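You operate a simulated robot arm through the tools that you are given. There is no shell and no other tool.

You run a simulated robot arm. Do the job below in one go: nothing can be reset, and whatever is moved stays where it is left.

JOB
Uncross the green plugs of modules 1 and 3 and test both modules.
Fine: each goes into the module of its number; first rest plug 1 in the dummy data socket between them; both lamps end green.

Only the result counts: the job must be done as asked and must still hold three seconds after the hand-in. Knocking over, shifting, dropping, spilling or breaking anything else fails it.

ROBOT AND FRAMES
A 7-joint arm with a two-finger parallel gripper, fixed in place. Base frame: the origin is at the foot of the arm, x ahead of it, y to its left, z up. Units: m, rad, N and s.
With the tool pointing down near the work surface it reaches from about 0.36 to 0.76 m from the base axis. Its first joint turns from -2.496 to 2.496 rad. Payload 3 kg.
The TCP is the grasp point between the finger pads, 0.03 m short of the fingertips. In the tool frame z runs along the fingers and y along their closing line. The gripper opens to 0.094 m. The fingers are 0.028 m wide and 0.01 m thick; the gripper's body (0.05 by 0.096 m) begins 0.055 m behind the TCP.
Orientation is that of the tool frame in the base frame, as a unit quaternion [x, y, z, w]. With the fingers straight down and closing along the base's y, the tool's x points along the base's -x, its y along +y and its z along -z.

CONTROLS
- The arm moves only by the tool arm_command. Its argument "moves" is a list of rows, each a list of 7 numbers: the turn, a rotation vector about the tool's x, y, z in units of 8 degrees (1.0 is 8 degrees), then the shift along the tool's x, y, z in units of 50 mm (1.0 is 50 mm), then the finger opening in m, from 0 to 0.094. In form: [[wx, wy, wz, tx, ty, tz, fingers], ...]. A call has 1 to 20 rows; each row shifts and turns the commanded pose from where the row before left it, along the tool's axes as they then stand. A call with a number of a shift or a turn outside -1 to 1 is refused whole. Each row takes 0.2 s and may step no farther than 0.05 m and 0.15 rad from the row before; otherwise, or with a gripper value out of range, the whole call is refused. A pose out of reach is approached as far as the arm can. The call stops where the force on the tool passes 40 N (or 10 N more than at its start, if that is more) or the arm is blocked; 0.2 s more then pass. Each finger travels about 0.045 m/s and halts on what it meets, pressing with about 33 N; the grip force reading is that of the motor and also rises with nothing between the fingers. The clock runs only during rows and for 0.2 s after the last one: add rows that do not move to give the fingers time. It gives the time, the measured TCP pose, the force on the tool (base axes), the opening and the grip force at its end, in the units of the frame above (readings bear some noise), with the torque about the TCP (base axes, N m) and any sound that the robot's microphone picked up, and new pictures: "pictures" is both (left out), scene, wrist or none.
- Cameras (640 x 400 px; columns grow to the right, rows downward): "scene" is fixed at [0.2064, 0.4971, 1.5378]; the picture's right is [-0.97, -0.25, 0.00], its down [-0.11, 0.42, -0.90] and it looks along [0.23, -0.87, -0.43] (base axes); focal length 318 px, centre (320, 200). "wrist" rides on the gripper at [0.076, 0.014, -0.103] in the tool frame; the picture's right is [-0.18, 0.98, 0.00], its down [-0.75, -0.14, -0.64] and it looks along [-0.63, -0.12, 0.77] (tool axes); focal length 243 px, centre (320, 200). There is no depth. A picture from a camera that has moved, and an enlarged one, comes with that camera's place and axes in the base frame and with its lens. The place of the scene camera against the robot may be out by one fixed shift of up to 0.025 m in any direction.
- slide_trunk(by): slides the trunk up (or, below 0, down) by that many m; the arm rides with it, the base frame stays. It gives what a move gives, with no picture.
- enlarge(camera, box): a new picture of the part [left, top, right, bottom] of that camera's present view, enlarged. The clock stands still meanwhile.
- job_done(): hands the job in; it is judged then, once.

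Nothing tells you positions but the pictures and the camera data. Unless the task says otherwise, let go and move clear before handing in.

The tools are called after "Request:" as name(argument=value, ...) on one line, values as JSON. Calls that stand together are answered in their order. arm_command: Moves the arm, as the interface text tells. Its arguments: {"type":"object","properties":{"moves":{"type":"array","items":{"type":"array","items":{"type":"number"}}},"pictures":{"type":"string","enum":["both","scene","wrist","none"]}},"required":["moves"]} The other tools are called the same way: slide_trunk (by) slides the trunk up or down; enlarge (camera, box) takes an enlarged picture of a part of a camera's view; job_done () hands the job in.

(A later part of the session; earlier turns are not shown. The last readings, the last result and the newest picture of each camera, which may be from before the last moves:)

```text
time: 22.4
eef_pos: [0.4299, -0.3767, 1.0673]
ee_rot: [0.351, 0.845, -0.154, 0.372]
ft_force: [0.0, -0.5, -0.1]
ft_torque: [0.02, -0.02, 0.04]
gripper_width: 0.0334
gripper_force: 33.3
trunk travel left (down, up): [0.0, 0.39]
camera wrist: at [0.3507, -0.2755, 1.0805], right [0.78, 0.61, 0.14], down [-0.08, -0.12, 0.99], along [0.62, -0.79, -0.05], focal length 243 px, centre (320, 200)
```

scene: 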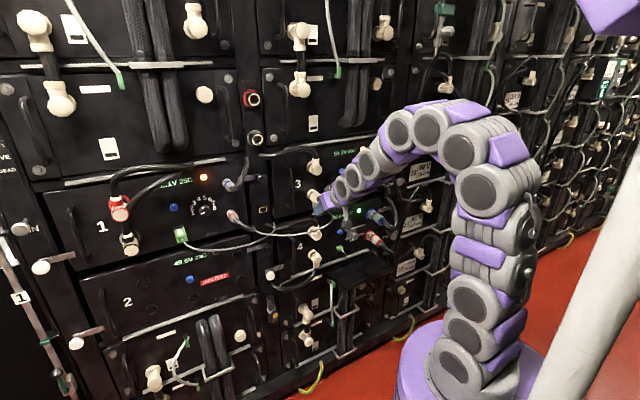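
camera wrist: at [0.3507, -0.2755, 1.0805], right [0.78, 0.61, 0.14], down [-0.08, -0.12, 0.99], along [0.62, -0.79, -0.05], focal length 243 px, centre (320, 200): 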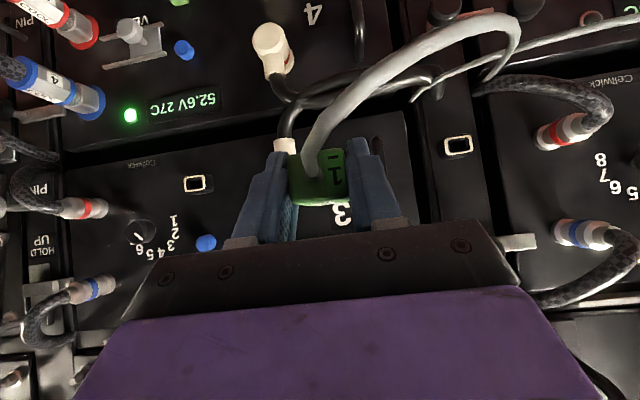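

Request:
enlarge(camera="wrist", box=[420, 110, 500, 180])

Request:
enlarge(camera="wrist", box=[150, 150, 250, 210])

Request:
enlarge(camera="wrist", box=[220, 80, 420, 210])

```text
5.71 times, centred on (460, 145) of wrist
camera zoom: at [0.3507, -0.2755, 1.0805], right [0.78, 0.61, 0.14], down [-0.08, -0.12, 0.99], along [0.62, -0.79, -0.05], focal length 1386 px, centre (-480, 514)
```

zoom: 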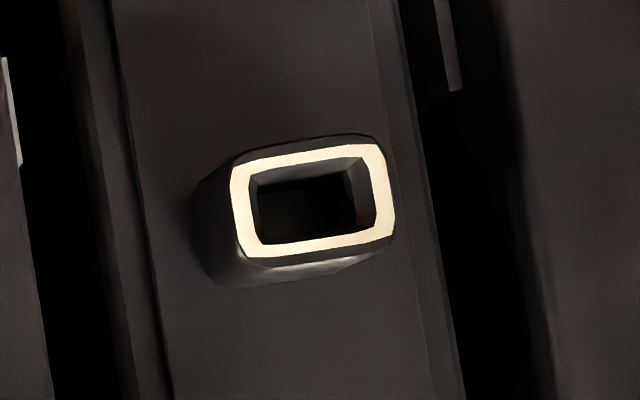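

```text
6.40 times, centred on (200, 180) of wrist
camera zoom: at [0.3507, -0.2755, 1.0805], right [0.78, 0.61, 0.14], down [-0.08, -0.12, 0.99], along [0.62, -0.79, -0.05], focal length 1553 px, centre (1088, 328)
```

zoom: 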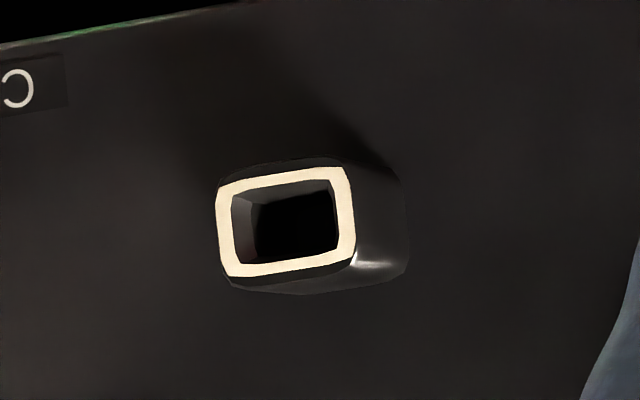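

```text
3.08 times, centred on (320, 145) of wrist
camera zoom: at [0.3507, -0.2755, 1.0805], right [0.78, 0.61, 0.14], down [-0.08, -0.12, 0.99], along [0.62, -0.79, -0.05], focal length 746 px, centre (320, 369)
```

zoom: 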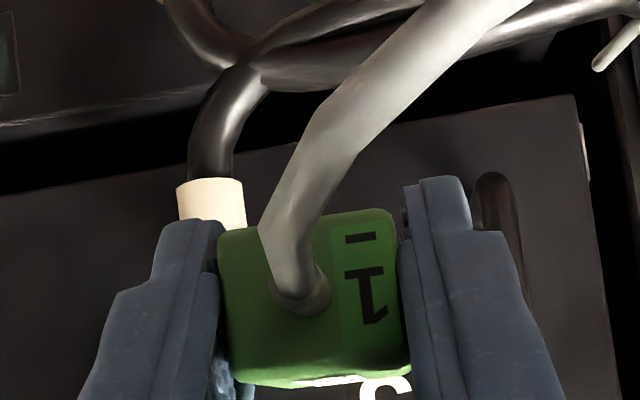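

Dummy rim centre refined to d≈0.7365, l≈0.186, z≈1.0245, which is about 5 mm higher than module 3's socket. I'll line up in front of it and stop short of insertion.

Request:
arm_command(moves=[[0, 0, 0, 0, 0.975, 0, 0.0], [0, 0, 0, 0, 0.975, 0, 0.0], [0, 0, 0, 0, 0.975, 0, 0.0], [0, 0, 0, -0.13, 0, 0.51, 0.0], [0, 0, 0, -0.13, 0, 0.51, 0.0], [0, 0, 0, 0, 0, 0, 0.0]], pictures="both")

Request:
enlarge(camera="wrist", box=[220, 80, 420, 210])

Request:
enlarge(camera="scene", box=[220, 160, 340, 235])

```text
time: 23.8
eef_pos: [0.5648, -0.3058, 1.0439]
ee_rot: [0.35, 0.845, -0.155, 0.373]
ft_force: [-0.1, 0.7, -2.0]
ft_torque: [-0.04, 0.0, 0.02]
gripper_width: 0.0333
gripper_force: 33.5
trunk travel left (down, up): [0.0, 0.39]
camera wrist: at [0.4856, -0.2041, 1.0573], right [0.78, 0.61, 0.14], down [-0.08, -0.12, 0.99], along [0.62, -0.79, -0.05], focal length 243 px, centre (320, 200)
```

scene: 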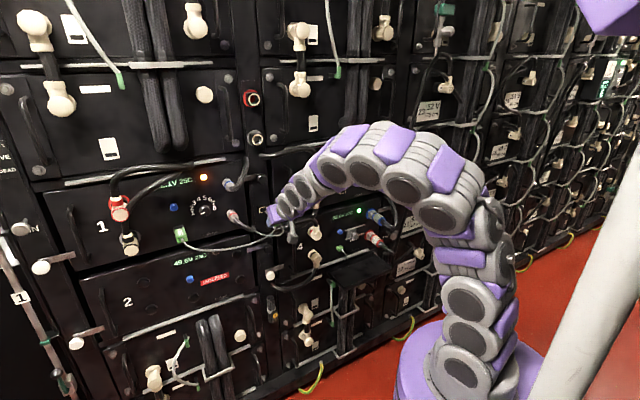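
wrist: 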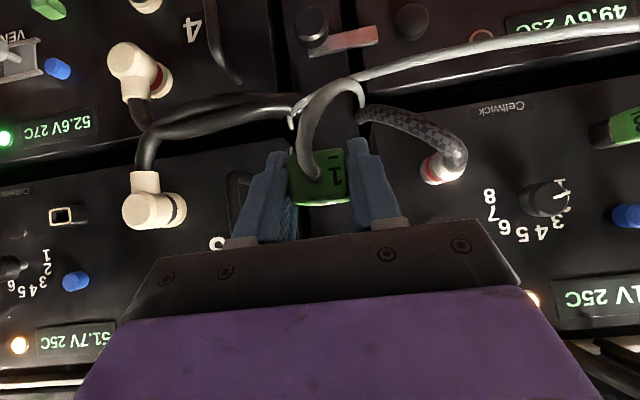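

```text
3.08 times, centred on (320, 145) of wrist
camera zoom: at [0.4856, -0.2041, 1.0573], right [0.78, 0.61, 0.14], down [-0.08, -0.12, 0.99], along [0.62, -0.79, -0.05], focal length 746 px, centre (320, 369)
```

zoom: 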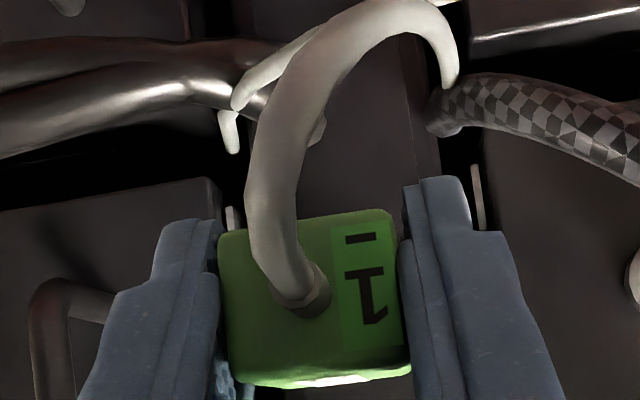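

```text
5.33 times, centred on (280, 198) of scene
camera zoom: at [0.2064, 0.4971, 1.5378], right [-0.97, -0.25, 0.0], down [-0.11, 0.42, -0.9], along [0.23, -0.87, -0.43], focal length 1698 px, centre (533, 213)
```

zoom: 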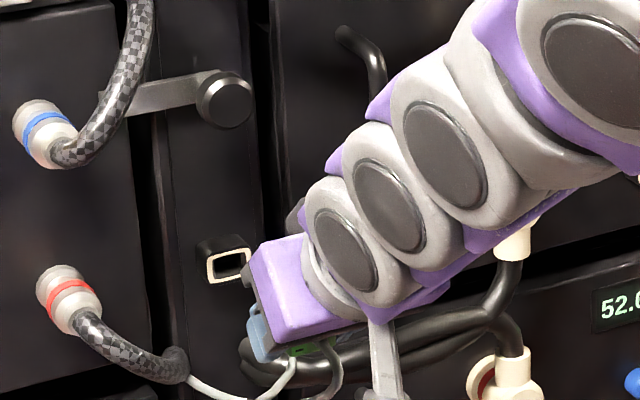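

I'm aligned laterally within about 1 mm. Next I correct the height, advance halfway and check.

Request:
arm_command(moves=[[0, 0, 0, -0.13, 0, 0.355, 0.0], [0, 0, 0, -0.13, 0, 0.355, 0.0], [0, 0, 0, 0, 0, 0, 0.0]], pictures="both")

Request:
enlarge(camera="scene", box=[230, 180, 310, 230])

Request:
enlarge(camera="wrist", box=[220, 80, 420, 210])

```text
time: 24.6
eef_pos: [0.5898, -0.3319, 1.0289]
ee_rot: [0.35, 0.845, -0.155, 0.374]
ft_force: [1.1, 0.6, -0.9]
ft_torque: [-0.01, 0.01, 0.0]
gripper_width: 0.0334
gripper_force: 33.1
trunk travel left (down, up): [0.0, 0.39]
camera wrist: at [0.5101, -0.2313, 1.0427], right [0.78, 0.61, 0.14], down [-0.08, -0.12, 0.99], along [0.62, -0.79, -0.05], focal length 243 px, centre (320, 200)
```

scene: 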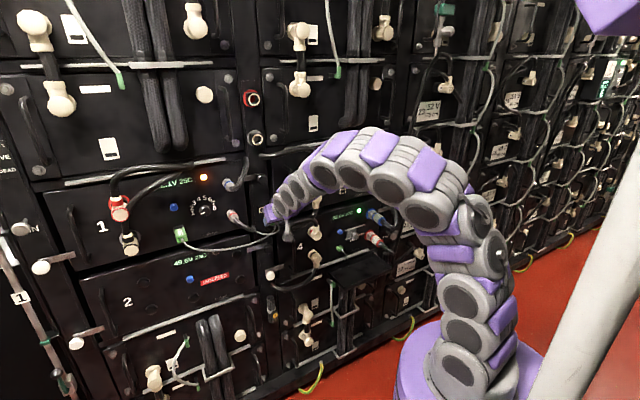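
wrist: 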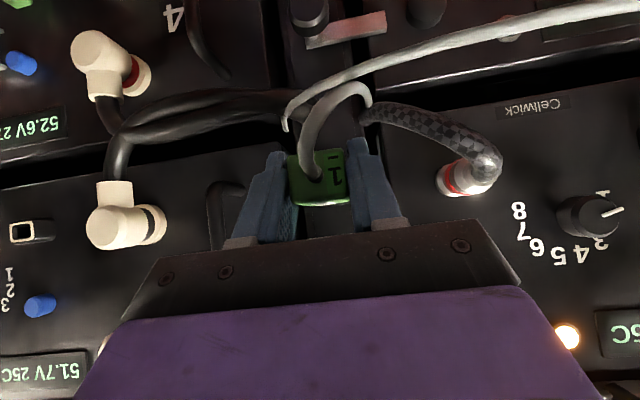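

```text
8.00 times, centred on (270, 205) of scene
camera zoom: at [0.2064, 0.4971, 1.5378], right [-0.97, -0.25, 0.0], down [-0.11, 0.42, -0.9], along [0.23, -0.87, -0.43], focal length 2547 px, centre (720, 160)
```

zoom: 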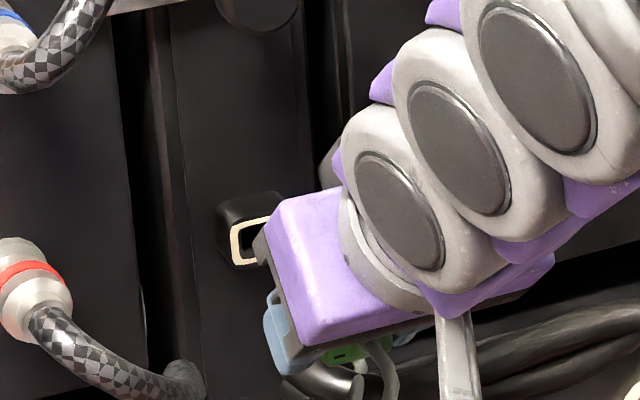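

```text
3.08 times, centred on (320, 145) of wrist
camera zoom: at [0.5101, -0.2313, 1.0427], right [0.78, 0.61, 0.14], down [-0.08, -0.12, 0.99], along [0.62, -0.79, -0.05], focal length 746 px, centre (320, 369)
```

zoom: 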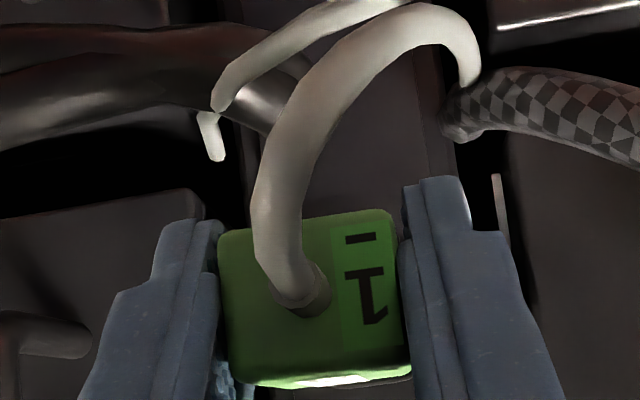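

Request:
arm_command(moves=[[0, 0, 0, -0.135, 0.02, 0.1475, 0.0], [0, 0, 0, -0.135, 0.015, 0.1475, 0.0], [0, 0, 0, 0, 0, 0, 0.0]], pictures="wrist")

Request:
enlarge(camera="wrist", box=[250, 90, 390, 210])

```text
time: 25.4
eef_pos: [0.6053, -0.3471, 1.0291]
ee_rot: [0.351, 0.845, -0.156, 0.373]
ft_force: [0.5, -0.3, -0.9]
ft_torque: [-0.03, 0.0, 0.04]
gripper_width: 0.0336
gripper_force: 32.6
trunk travel left (down, up): [0.0, 0.39]
camera wrist: at [0.526, -0.2458, 1.0423], right [0.78, 0.61, 0.14], down [-0.08, -0.12, 0.99], along [0.62, -0.79, -0.05], focal length 243 px, centre (320, 200)
```

wrist: 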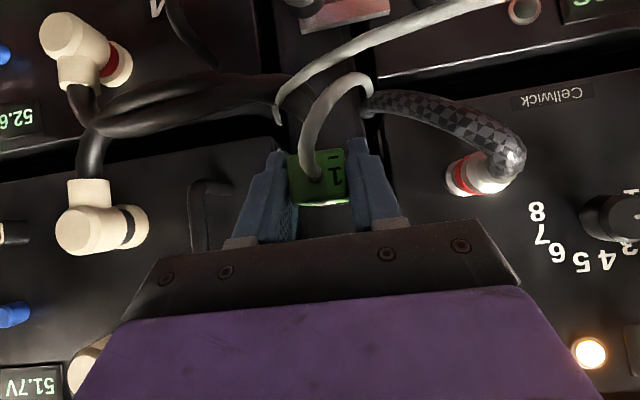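

```text
3.33 times, centred on (320, 150) of wrist
camera zoom: at [0.526, -0.2458, 1.0423], right [0.78, 0.61, 0.14], down [-0.08, -0.12, 0.99], along [0.62, -0.79, -0.05], focal length 809 px, centre (320, 367)
```

zoom: 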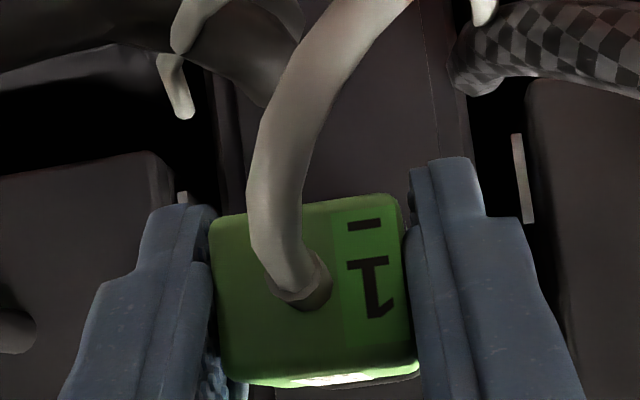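

No contact yet and the alignment looks good. Inserting slowly.

Request:
arm_command(moves=[[0, 0, 0, -0.112, 0.01, 0.115, 0.0], [0, 0, 0, -0.108, 0, 0.118, 0.0], [0, 0, 0, 0, 0, 0, 0.0]], pictures="none")

```text
time: 26.2
eef_pos: [0.6168, -0.356, 1.0289]
ee_rot: [0.351, 0.845, -0.155, 0.372]
ft_force: [0.1, -0.7, -1.1]
ft_torque: [0.01, 0.03, -0.02]
gripper_width: 0.0335
gripper_force: 32.6
trunk travel left (down, up): [0.0, 0.39]
```

Request:
arm_command(moves=[[0, 0, 0, -0.081, 0, 0.088, 0.0], [0, 0, 0, -0.067, 0, 0.074, 0.0], [0, 0, 0, 0, 0, 0, 0.0]], pictures="both")

Request:
enlarge(camera="wrist", box=[250, 90, 390, 210])

Request:
enlarge(camera="scene", box=[230, 180, 310, 230])

```text
time: 27.0
eef_pos: [0.6241, -0.3646, 1.0302]
ee_rot: [0.35, 0.845, -0.155, 0.373]
ft_force: [0.1, 0.2, -2.5]
ft_torque: [0.0, 0.02, -0.02]
gripper_width: 0.0335
gripper_force: 33.1
trunk travel left (down, up): [0.0, 0.39]
camera wrist: at [0.5452, -0.264, 1.0438], right [0.78, 0.61, 0.14], down [-0.08, -0.12, 0.99], along [0.62, -0.79, -0.05], focal length 243 px, centre (320, 200)
```

scene: 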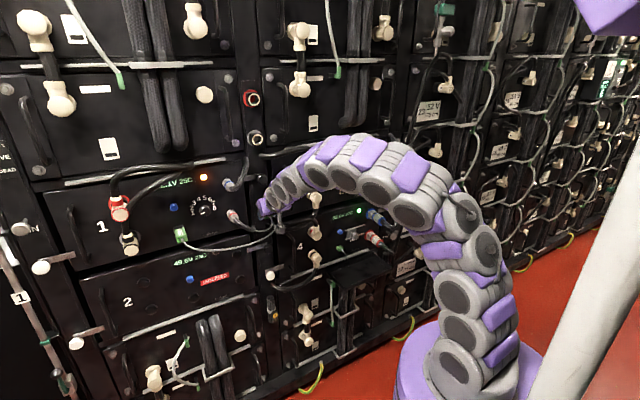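
wrist: 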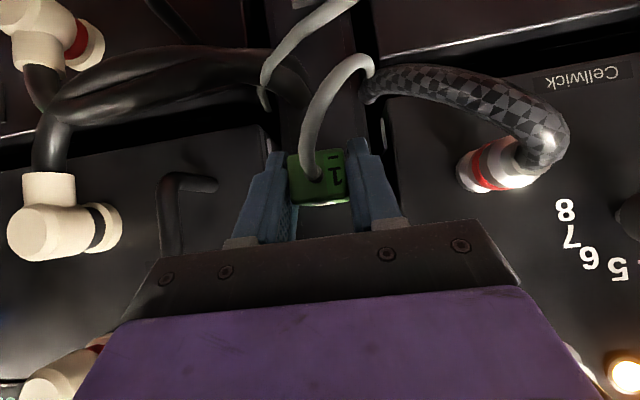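

```text
3.33 times, centred on (320, 150) of wrist
camera zoom: at [0.5452, -0.264, 1.0438], right [0.78, 0.61, 0.14], down [-0.08, -0.12, 0.99], along [0.62, -0.79, -0.05], focal length 809 px, centre (320, 367)
```

zoom: 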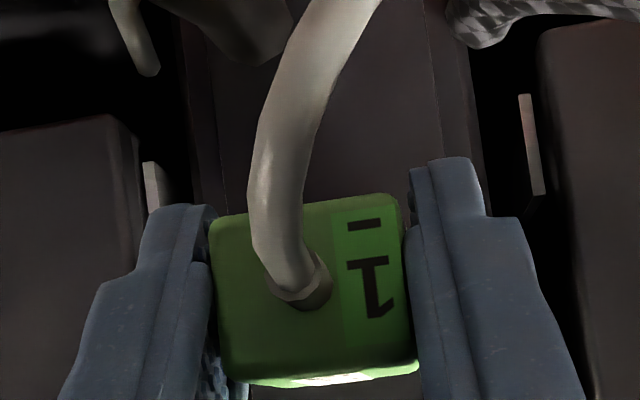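

```text
8.00 times, centred on (270, 205) of scene
camera zoom: at [0.2064, 0.4971, 1.5378], right [-0.97, -0.25, 0.0], down [-0.11, 0.42, -0.9], along [0.23, -0.87, -0.43], focal length 2547 px, centre (720, 160)
```

zoom: 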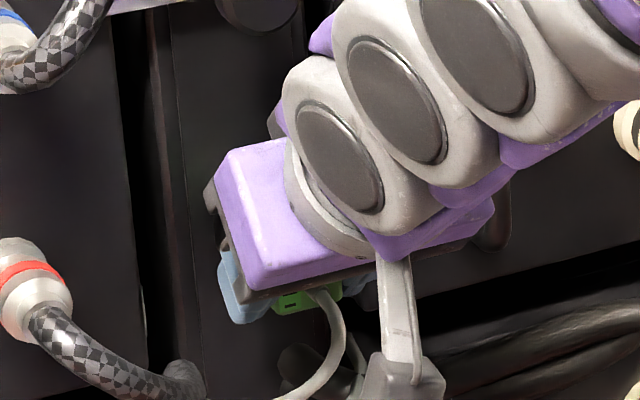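

Request:
arm_command(moves=[[0, 0, 0, -0.041, 0, 0.044, 0.0], [0, 0, 0, -0.041, 0, 0.044, 0.0], [0, 0, 0, 0, 0, 0, 0.0]], pictures="none")

```text
time: 27.8
eef_pos: [0.6269, -0.3677, 1.0303]
ee_rot: [0.351, 0.845, -0.155, 0.373]
ft_force: [-5.8, 6.6, -5.7]
ft_torque: [0.24, 0.24, -0.1]
gripper_width: 0.0333
gripper_force: 33.4
trunk travel left (down, up): [0.0, 0.39]
```

Request:
arm_command(moves=[[0, 0, 0, -0.041, 0, 0.044, 0.0], [0, 0, 0, 0, 0, 0, 0.0]], pictures="wrist")

Request:
enlarge(camera="wrist", box=[250, 90, 390, 210])

```text
time: 28.4
eef_pos: [0.6293, -0.368, 1.031]
ee_rot: [0.35, 0.845, -0.156, 0.373]
ft_force: [-21.2, 16.9, -8.3]
ft_torque: [0.36, 0.17, -0.15]
gripper_width: 0.0338
gripper_force: 32.7
trunk travel left (down, up): [0.0, 0.39]
camera wrist: at [0.5493, -0.2675, 1.0445], right [0.78, 0.61, 0.13], down [-0.07, -0.12, 0.99], along [0.62, -0.79, -0.05], focal length 243 px, centre (320, 200)
```

wrist: 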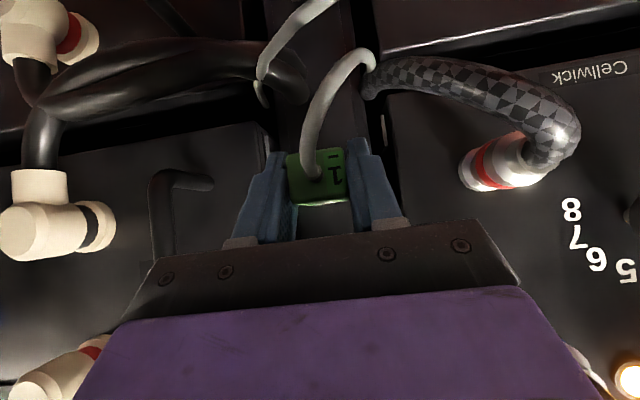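

```text
3.33 times, centred on (320, 150) of wrist
camera zoom: at [0.5493, -0.2675, 1.0445], right [0.78, 0.61, 0.13], down [-0.07, -0.12, 0.99], along [0.62, -0.79, -0.05], focal length 809 px, centre (320, 367)
```

zoom: 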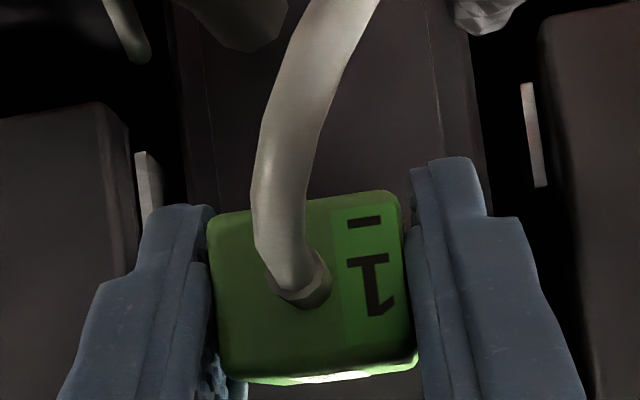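

The reaction force rose sharply at d≈0.703, which matches the depth of a fully seated plug. I'll ease the push, open the fingers just enough and withdraw.

Request:
arm_command(moves=[[0, 0, 0, 0.034, 0, -0.037, 0.0], [0, 0, 0, 0, 0, 0, 0.0], [0, 0, 0, 0, 0, 0, 0.03], [0, 0, 0, 0, 0, 0, 0.045], [0, 0, 0, 0, 0, 0, 0.06], [0, 0, 0, 0, 0, 0, 0.06], [0, 0, 0, 0, 0, 0, 0.06]], pictures="wrist")

Request:
enlarge(camera="wrist", box=[250, 90, 390, 210])

```text
time: 30.0
eef_pos: [0.628, -0.3693, 1.0305]
ee_rot: [0.35, 0.845, -0.154, 0.374]
ft_force: [-0.3, 1.3, 0.9]
ft_torque: [-0.02, 0.03, 0.0]
gripper_width: 0.0599
gripper_force: 0.1
trunk travel left (down, up): [0.0, 0.39]
camera wrist: at [0.5495, -0.269, 1.044], right [0.78, 0.61, 0.14], down [-0.08, -0.12, 0.99], along [0.62, -0.79, -0.05], focal length 243 px, centre (320, 200)
```

wrist: 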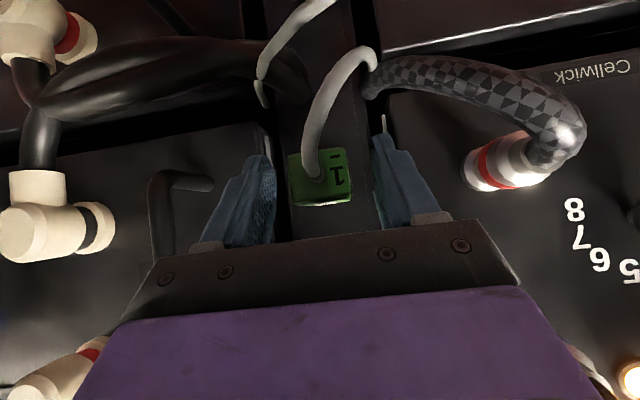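

```text
3.33 times, centred on (320, 150) of wrist
camera zoom: at [0.5495, -0.269, 1.044], right [0.78, 0.61, 0.14], down [-0.08, -0.12, 0.99], along [0.62, -0.79, -0.05], focal length 809 px, centre (320, 367)
```

zoom: 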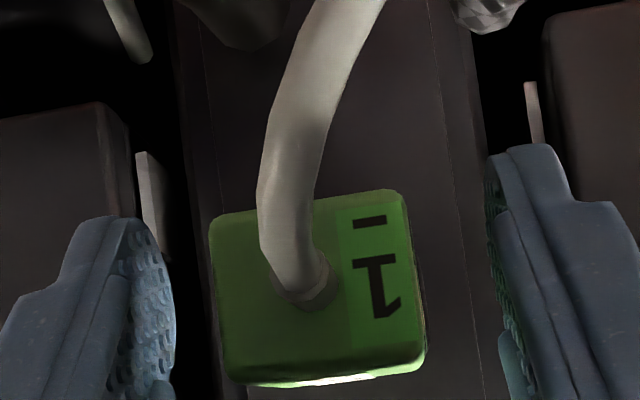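

Plug 1 stays seated in the dummy. I'll withdraw up and back, then travel left in front of module 1.

Request:
arm_command(moves=[[0, 0, 0, 0, 0, -0.8, 0.06], [0, 0, 0, 0, 0, -0.8, 0.06], [0, 0, 0, 0.47, 0, -0.6, 0.094], [0, 0, 0, 0.47, 0, -0.6, 0.094], [0, 0, 0, 0, 0.92, 0, 0.094], [0, 0, 0, 0, 0.92, 0, 0.094], [0, 0, 0, 0, 0.92, 0, 0.094], [0, 0, 0, 0, 0.92, 0, 0.094], [0, 0, 0, 0, 0, 0, 0.094]], pictures="both")

Request:
enlarge(camera="scene", box=[230, 180, 310, 230])

```text
time: 32.0
eef_pos: [0.6658, -0.144, 1.0891]
ee_rot: [0.351, 0.844, -0.156, 0.373]
ft_force: [0.2, -0.7, 0.5]
ft_torque: [0.0, 0.0, -0.01]
gripper_width: 0.0941
gripper_force: 0.0
trunk travel left (down, up): [0.0, 0.39]
camera wrist: at [0.5863, -0.0435, 1.1023], right [0.78, 0.61, 0.14], down [-0.08, -0.12, 0.99], along [0.62, -0.79, -0.05], focal length 243 px, centre (320, 200)
```

scene: 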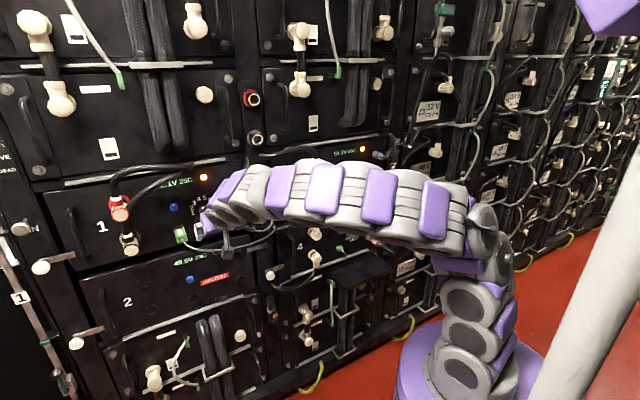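
wrist: 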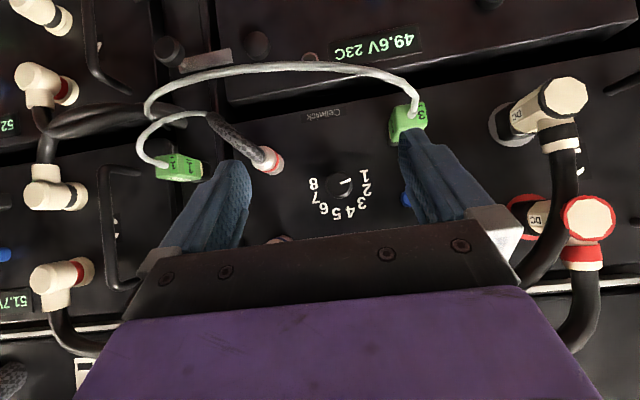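

```text
8.00 times, centred on (270, 205) of scene
camera zoom: at [0.2064, 0.4971, 1.5378], right [-0.97, -0.25, 0.0], down [-0.11, 0.42, -0.9], along [0.23, -0.87, -0.43], focal length 2547 px, centre (720, 160)
```

zoom: 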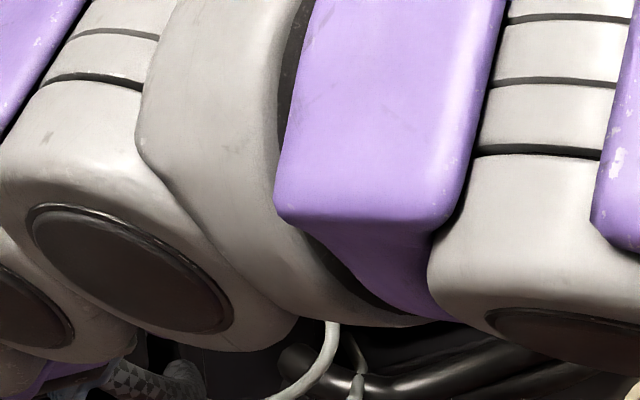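

Request:
enlarge(camera="wrist", box=[360, 70, 460, 150])

Request:
enlarge(camera="wrist", box=[130, 110, 250, 200])

Request:
enlarge(camera="wrist", box=[460, 60, 640, 300])

```text
5.00 times, centred on (410, 110) of wrist
camera zoom: at [0.5863, -0.0435, 1.1023], right [0.78, 0.61, 0.14], down [-0.08, -0.12, 0.99], along [0.62, -0.79, -0.05], focal length 1213 px, centre (-130, 650)
```

zoom: 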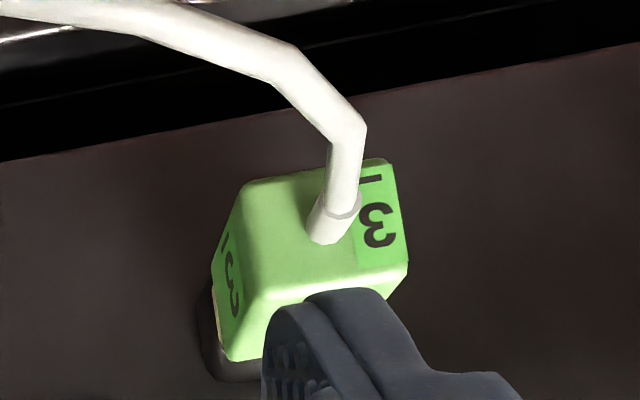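

```text
4.44 times, centred on (190, 155) of wrist
camera zoom: at [0.5863, -0.0435, 1.1023], right [0.78, 0.61, 0.14], down [-0.08, -0.12, 0.99], along [0.62, -0.79, -0.05], focal length 1078 px, centre (898, 400)
```

zoom: 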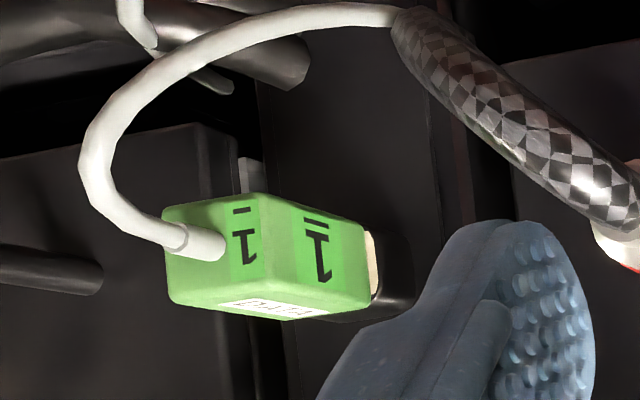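

```text
1.67 times, centred on (550, 180) of wrist
camera zoom: at [0.5863, -0.0435, 1.1023], right [0.78, 0.61, 0.14], down [-0.08, -0.12, 0.99], along [0.62, -0.79, -0.05], focal length 404 px, centre (-63, 233)
```

zoom: 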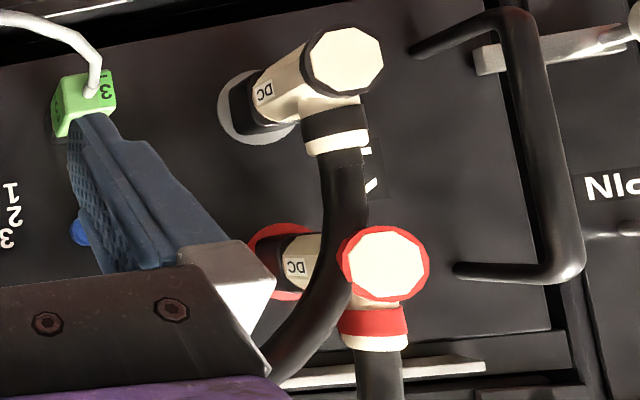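

Plug 1 sits in the dummy just as it did in module 3. Plug 3's front face is at l≈0.457, z≈1.017. I'll line up in front of it and stop short.

Request:
arm_command(moves=[[0, 0, 0, 0, 0.88, 0, 0.094], [0, 0, 0, 0, 0.88, 0, 0.094], [0, 0, 0, -0.128, 0, 0.682, 0.094], [0, 0, 0, -0.128, 0, 0.682, 0.094], [0, 0, 0, 0, 0, 0, 0.094]], pictures="both")

Request:
enlarge(camera="wrist", box=[260, 80, 380, 200])

Request:
enlarge(camera="scene", box=[140, 170, 260, 270])

```text
time: 33.2
eef_pos: [0.7694, -0.1236, 1.0511]
ee_rot: [0.351, 0.845, -0.155, 0.374]
ft_force: [-0.4, 0.3, 0.7]
ft_torque: [-0.02, 0.01, -0.03]
gripper_width: 0.0939
gripper_force: 0.1
trunk travel left (down, up): [0.0, 0.39]
camera wrist: at [0.6906, -0.0221, 1.0644], right [0.78, 0.61, 0.14], down [-0.08, -0.12, 0.99], along [0.62, -0.79, -0.05], focal length 243 px, centre (320, 200)
```

scene: 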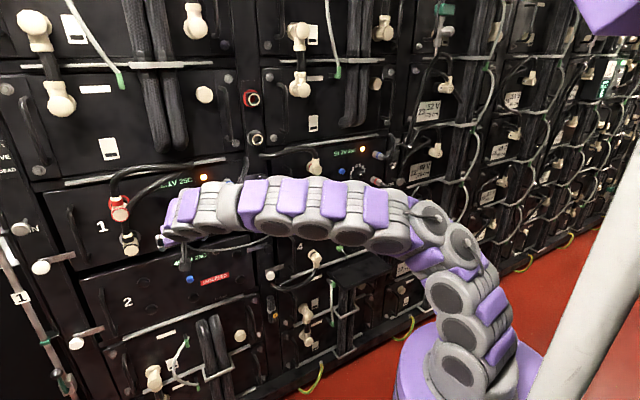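
wrist: 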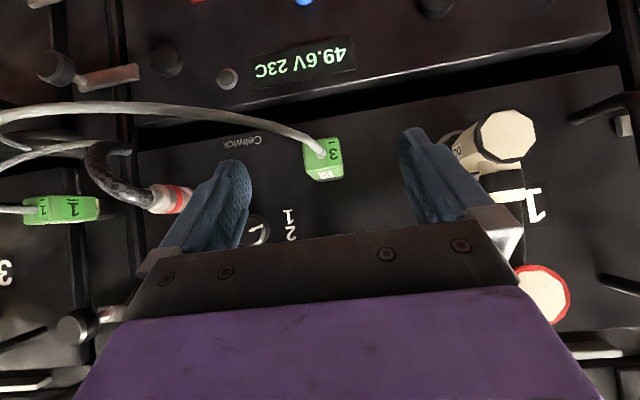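

```text
3.33 times, centred on (320, 140) of wrist
camera zoom: at [0.6906, -0.0221, 1.0644], right [0.78, 0.61, 0.14], down [-0.08, -0.12, 0.99], along [0.62, -0.79, -0.05], focal length 809 px, centre (320, 400)
```

zoom: 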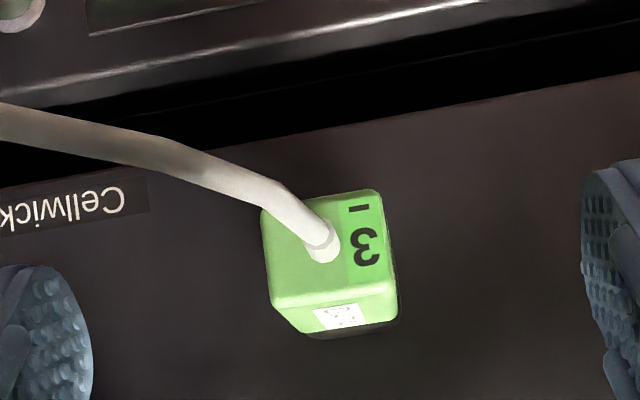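

```text
4.00 times, centred on (200, 220) of scene
camera zoom: at [0.2064, 0.4971, 1.5378], right [-0.97, -0.25, 0.0], down [-0.11, 0.42, -0.9], along [0.23, -0.87, -0.43], focal length 1273 px, centre (800, 120)
```

zoom: 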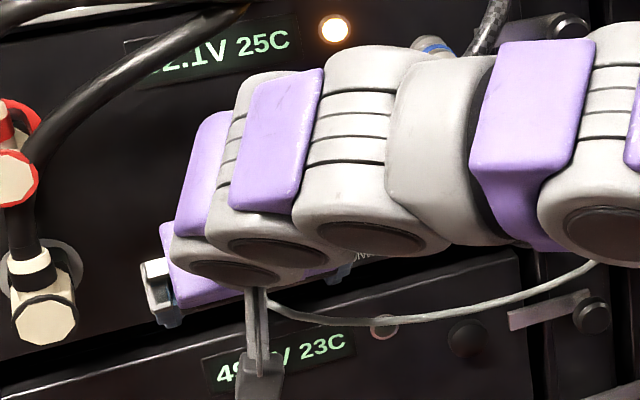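

Request:
arm_command(moves=[[0, 0, 0, -0.187, -0.008, 0.466, 0.094], [0, 0, 0, -0.187, -0.008, 0.466, 0.094], [0, 0, 0, -0.187, -0.008, 0.466, 0.094], [0, 0, 0, 0, 0, 0, 0.094]], pictures="wrist")

Request:
enlarge(camera="wrist", box=[240, 90, 400, 210])

```text
time: 34.2
eef_pos: [0.8199, -0.1715, 1.0275]
ee_rot: [0.35, 0.845, -0.155, 0.374]
ft_force: [0.5, -0.4, 0.4]
ft_torque: [-0.01, -0.01, -0.01]
gripper_width: 0.0941
gripper_force: 0.0
trunk travel left (down, up): [0.0, 0.39]
camera wrist: at [0.7405, -0.0713, 1.0401], right [0.78, 0.61, 0.14], down [-0.08, -0.12, 0.99], along [0.62, -0.79, -0.05], focal length 243 px, centre (320, 200)
```

wrist: 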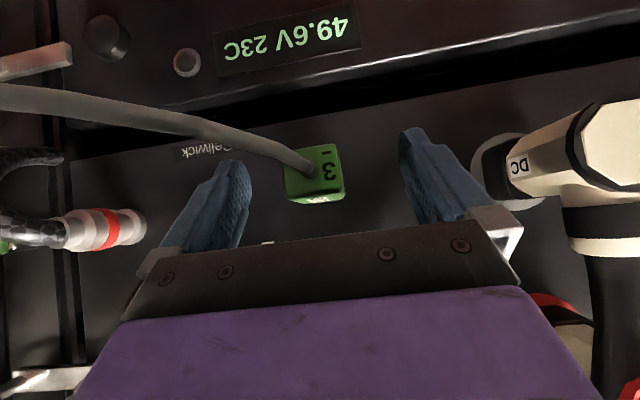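

```text
3.33 times, centred on (320, 150) of wrist
camera zoom: at [0.7405, -0.0713, 1.0401], right [0.78, 0.61, 0.14], down [-0.08, -0.12, 0.99], along [0.62, -0.79, -0.05], focal length 809 px, centre (320, 367)
```

zoom: 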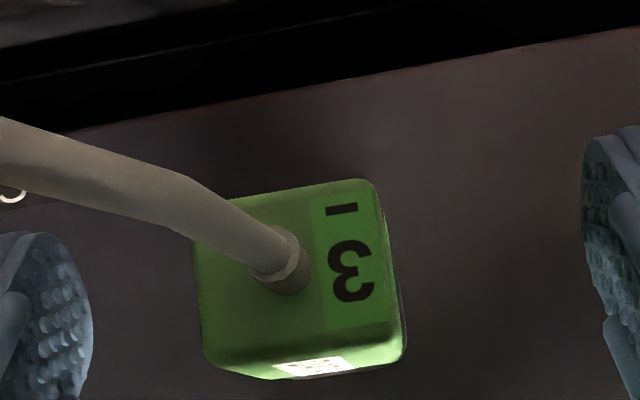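

The plug sits about 4 mm right of the finger centre. I'll correct that, then close.

Request:
arm_command(moves=[[0, 0, 0, 0.02, -0.084, 0.03, 0.094], [0, 0, 0, 0, 0, 0, 0.094]], pictures="wrist")

Request:
enlarge(camera="wrist", box=[240, 90, 400, 210])

```text
time: 34.8
eef_pos: [0.816, -0.1739, 1.0257]
ee_rot: [0.35, 0.845, -0.155, 0.374]
ft_force: [-0.7, -0.7, 0.6]
ft_torque: [-0.04, 0.0, 0.0]
gripper_width: 0.094
gripper_force: 0.0
trunk travel left (down, up): [0.0, 0.39]
camera wrist: at [0.7365, -0.0744, 1.0383], right [0.78, 0.61, 0.14], down [-0.08, -0.12, 0.99], along [0.62, -0.79, -0.05], focal length 243 px, centre (320, 200)
```

wrist: 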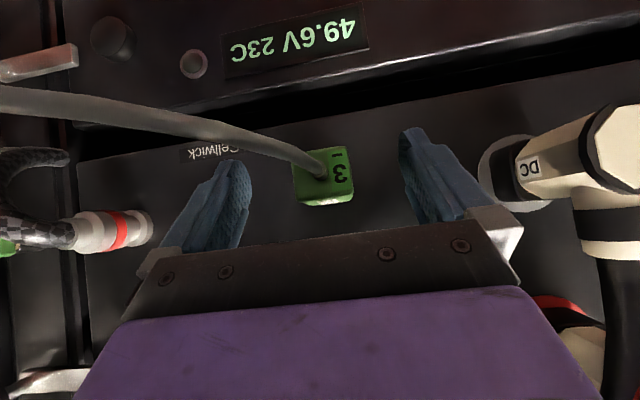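

```text
3.33 times, centred on (320, 150) of wrist
camera zoom: at [0.7365, -0.0744, 1.0383], right [0.78, 0.61, 0.14], down [-0.08, -0.12, 0.99], along [0.62, -0.79, -0.05], focal length 809 px, centre (320, 367)
```

zoom: 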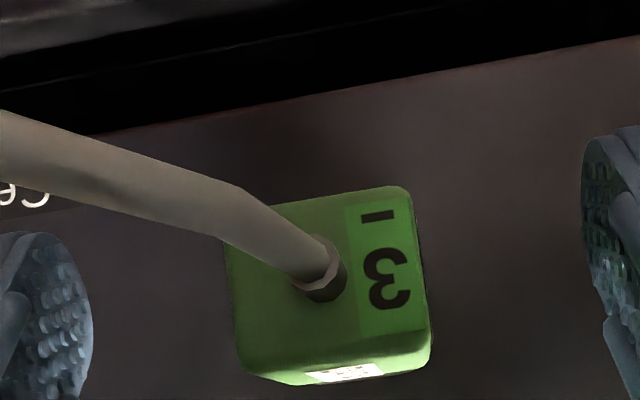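

Request:
arm_command(moves=[[0, 0, 0, 0, 0, 0, 0.04], [0, 0, 0, 0, 0, 0, 0.02], [0, 0, 0, 0, 0, 0, 0.0], [0, 0, 0, 0, 0, 0, 0.0], [0, 0, 0, 0, 0, 0, 0.0], [0, 0, 0, 0, 0, 0, 0.0], [0, 0, 0, 0, 0, 0, 0.0]], pictures="wrist")

Request:
enlarge(camera="wrist", box=[240, 90, 400, 210])

```text
time: 36.4
eef_pos: [0.8155, -0.1754, 1.0256]
ee_rot: [0.351, 0.844, -0.156, 0.373]
ft_force: [4.8, 2.9, 1.7]
ft_torque: [-0.03, -0.04, 0.15]
gripper_width: 0.0336
gripper_force: 32.8
trunk travel left (down, up): [0.0, 0.39]
camera wrist: at [0.737, -0.0737, 1.0383], right [0.78, 0.61, 0.14], down [-0.08, -0.12, 0.99], along [0.62, -0.79, -0.05], focal length 243 px, centre (320, 200)
```

wrist: 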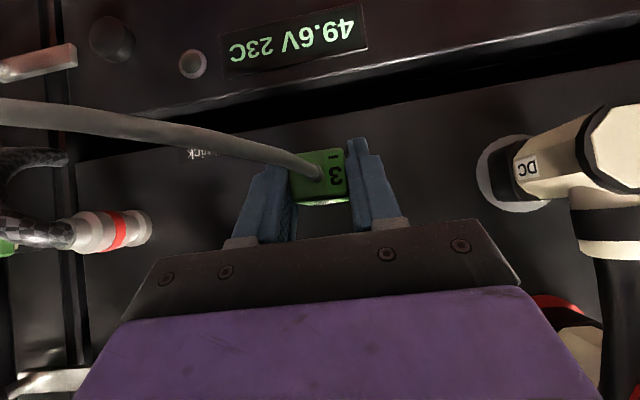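

```text
3.33 times, centred on (320, 150) of wrist
camera zoom: at [0.737, -0.0737, 1.0383], right [0.78, 0.61, 0.14], down [-0.08, -0.12, 0.99], along [0.62, -0.79, -0.05], focal length 809 px, centre (320, 367)
```

zoom: 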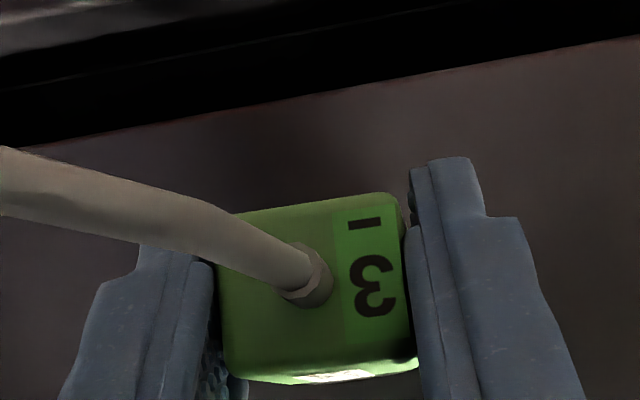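

Plug 3 is gripped. Pulling it straight out, then backing off and rising.

Request:
arm_command(moves=[[0, 0, 0, 0.135, 0, -0.148, 0.0], [0, 0, 0, 0.135, 0, -0.148, 0.0], [0, 0, 0, 0.135, 0, -0.148, 0.0], [0, 0, 0, 0.27, 0, -0.295, 0.0], [0, 0, 0, 0.27, 0, -0.295, 0.0], [0, 0, 0, 0.27, 0, -0.295, 0.0], [0, 0, 0, 0.27, 0, -0.295, 0.0], [0, 0, 0, 0, 0, 0, 0.0]], pictures="both")

Request:
enlarge(camera="wrist", box=[240, 90, 400, 210])

```text
time: 38.2
eef_pos: [0.7363, -0.0973, 1.0239]
ee_rot: [0.35, 0.845, -0.155, 0.373]
ft_force: [0.0, 0.5, -0.2]
ft_torque: [0.03, -0.01, 0.0]
gripper_width: 0.0335
gripper_force: 33.1
trunk travel left (down, up): [0.0, 0.39]
camera wrist: at [0.6564, 0.004, 1.0373], right [0.78, 0.61, 0.14], down [-0.08, -0.12, 0.99], along [0.62, -0.79, -0.05], focal length 243 px, centre (320, 200)
```

scene: 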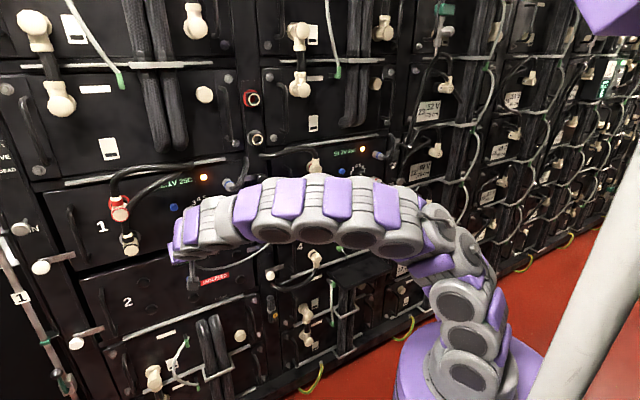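
wrist: 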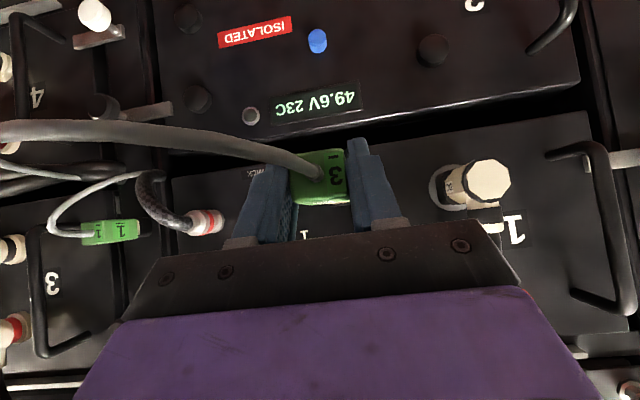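

```text
3.33 times, centred on (320, 150) of wrist
camera zoom: at [0.6564, 0.004, 1.0373], right [0.78, 0.61, 0.14], down [-0.08, -0.12, 0.99], along [0.62, -0.79, -0.05], focal length 809 px, centre (320, 367)
```

zoom: 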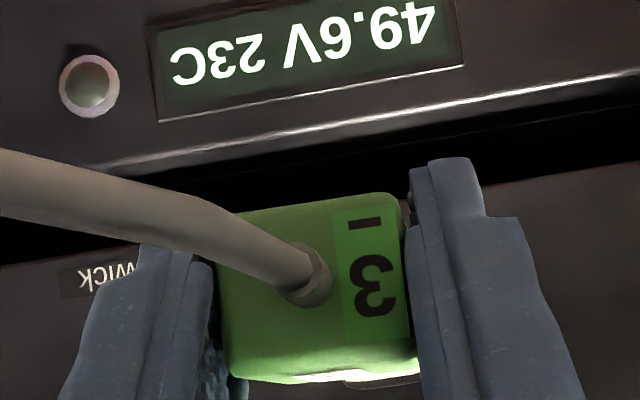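

Plug 3 is out. I'll retreat and rise so it clears plug 1's cable at the dummy, then carry it right toward module 3.

Request:
arm_command(moves=[[0, 0, 0, -0.18, 0, -0.91, 0.0], [0, 0, 0, -0.18, 0, -0.91, 0.0], [0, 0, 0, 0, -0.92, 0, 0.0], [0, 0, 0, 0, -0.92, 0, 0.0], [0, 0, 0, 0, -0.92, 0, 0.0], [0, 0, 0, 0, 0, 0, 0.0]], pictures="both")

```text
time: 39.6
eef_pos: [0.5974, -0.1544, 1.0986]
ee_rot: [0.351, 0.845, -0.156, 0.373]
ft_force: [-0.2, -0.3, -0.1]
ft_torque: [0.02, 0.04, 0.0]
gripper_width: 0.0336
gripper_force: 33.3
trunk travel left (down, up): [0.0, 0.39]
camera wrist: at [0.5176, -0.0538, 1.1108], right [0.78, 0.61, 0.13], down [-0.08, -0.12, 0.99], along [0.62, -0.79, -0.05], focal length 243 px, centre (320, 200)
```

scene: 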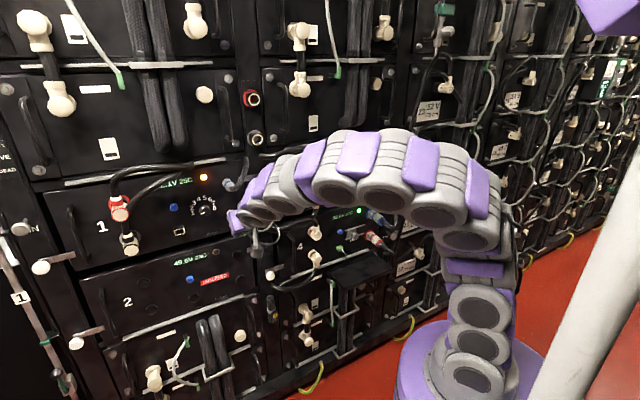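
wrist: 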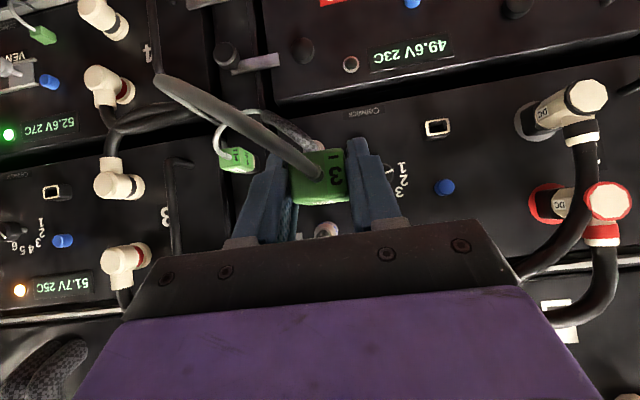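

Request:
arm_command(moves=[[0, 0, 0, 0, -0.92, 0, 0.0], [0, 0, 0, 0, -0.92, 0, 0.0], [0, 0, 0, 0, -0.92, 0, 0.0], [0, 0, 0, 0, -0.92, 0, 0.0], [0, 0, 0, 0, -0.92, 0, 0.0], [0, 0, 0, 0, -0.92, 0, 0.0], [0, 0, 0, 0, -0.92, 0, 0.0], [0, 0, 0, 0, 0, 0, 0.0]], pictures="both")

Request:
enlarge(camera="wrist", box=[170, 110, 290, 200])

```text
time: 41.4
eef_pos: [0.3725, -0.3843, 1.0976]
ee_rot: [0.35, 0.845, -0.156, 0.374]
ft_force: [-0.3, 0.5, 0.0]
ft_torque: [0.03, -0.01, 0.02]
gripper_width: 0.0335
gripper_force: 32.8
trunk travel left (down, up): [0.0, 0.39]
camera wrist: at [0.2934, -0.2842, 1.1111], right [0.78, 0.61, 0.14], down [-0.08, -0.12, 0.99], along [0.62, -0.79, -0.05], focal length 243 px, centre (320, 200)
```

scene: 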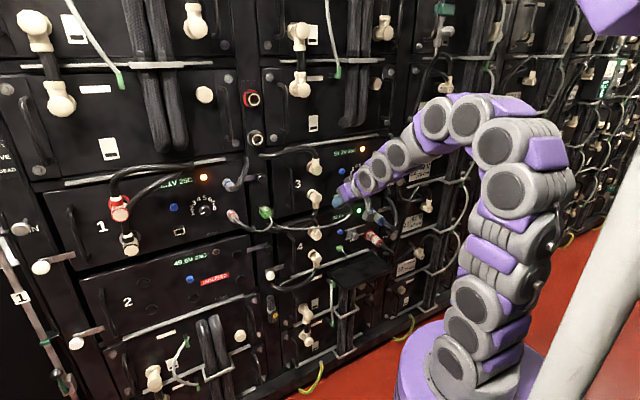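
wrist: 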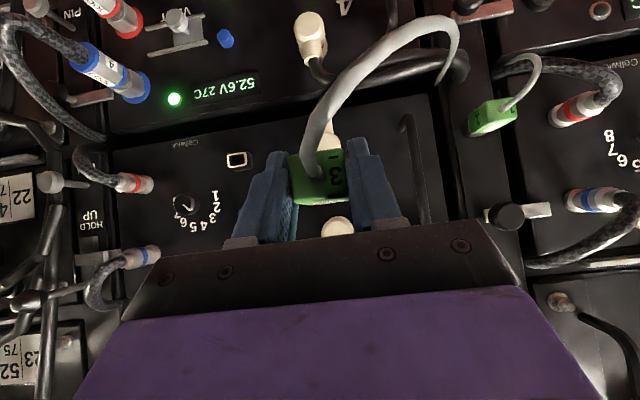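

```text
4.44 times, centred on (230, 155) of wrist
camera zoom: at [0.2934, -0.2842, 1.1111], right [0.78, 0.61, 0.14], down [-0.08, -0.12, 0.99], along [0.62, -0.79, -0.05], focal length 1078 px, centre (720, 400)
```

zoom: 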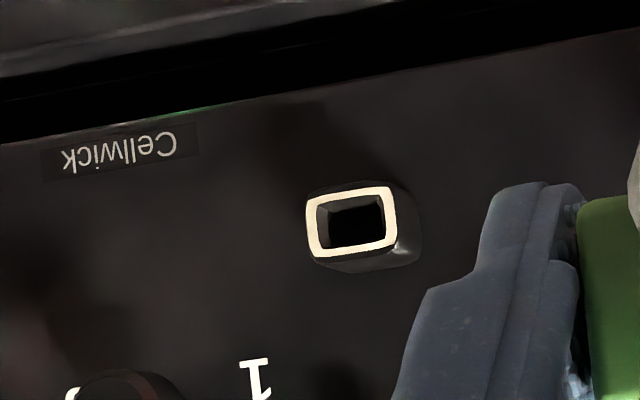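

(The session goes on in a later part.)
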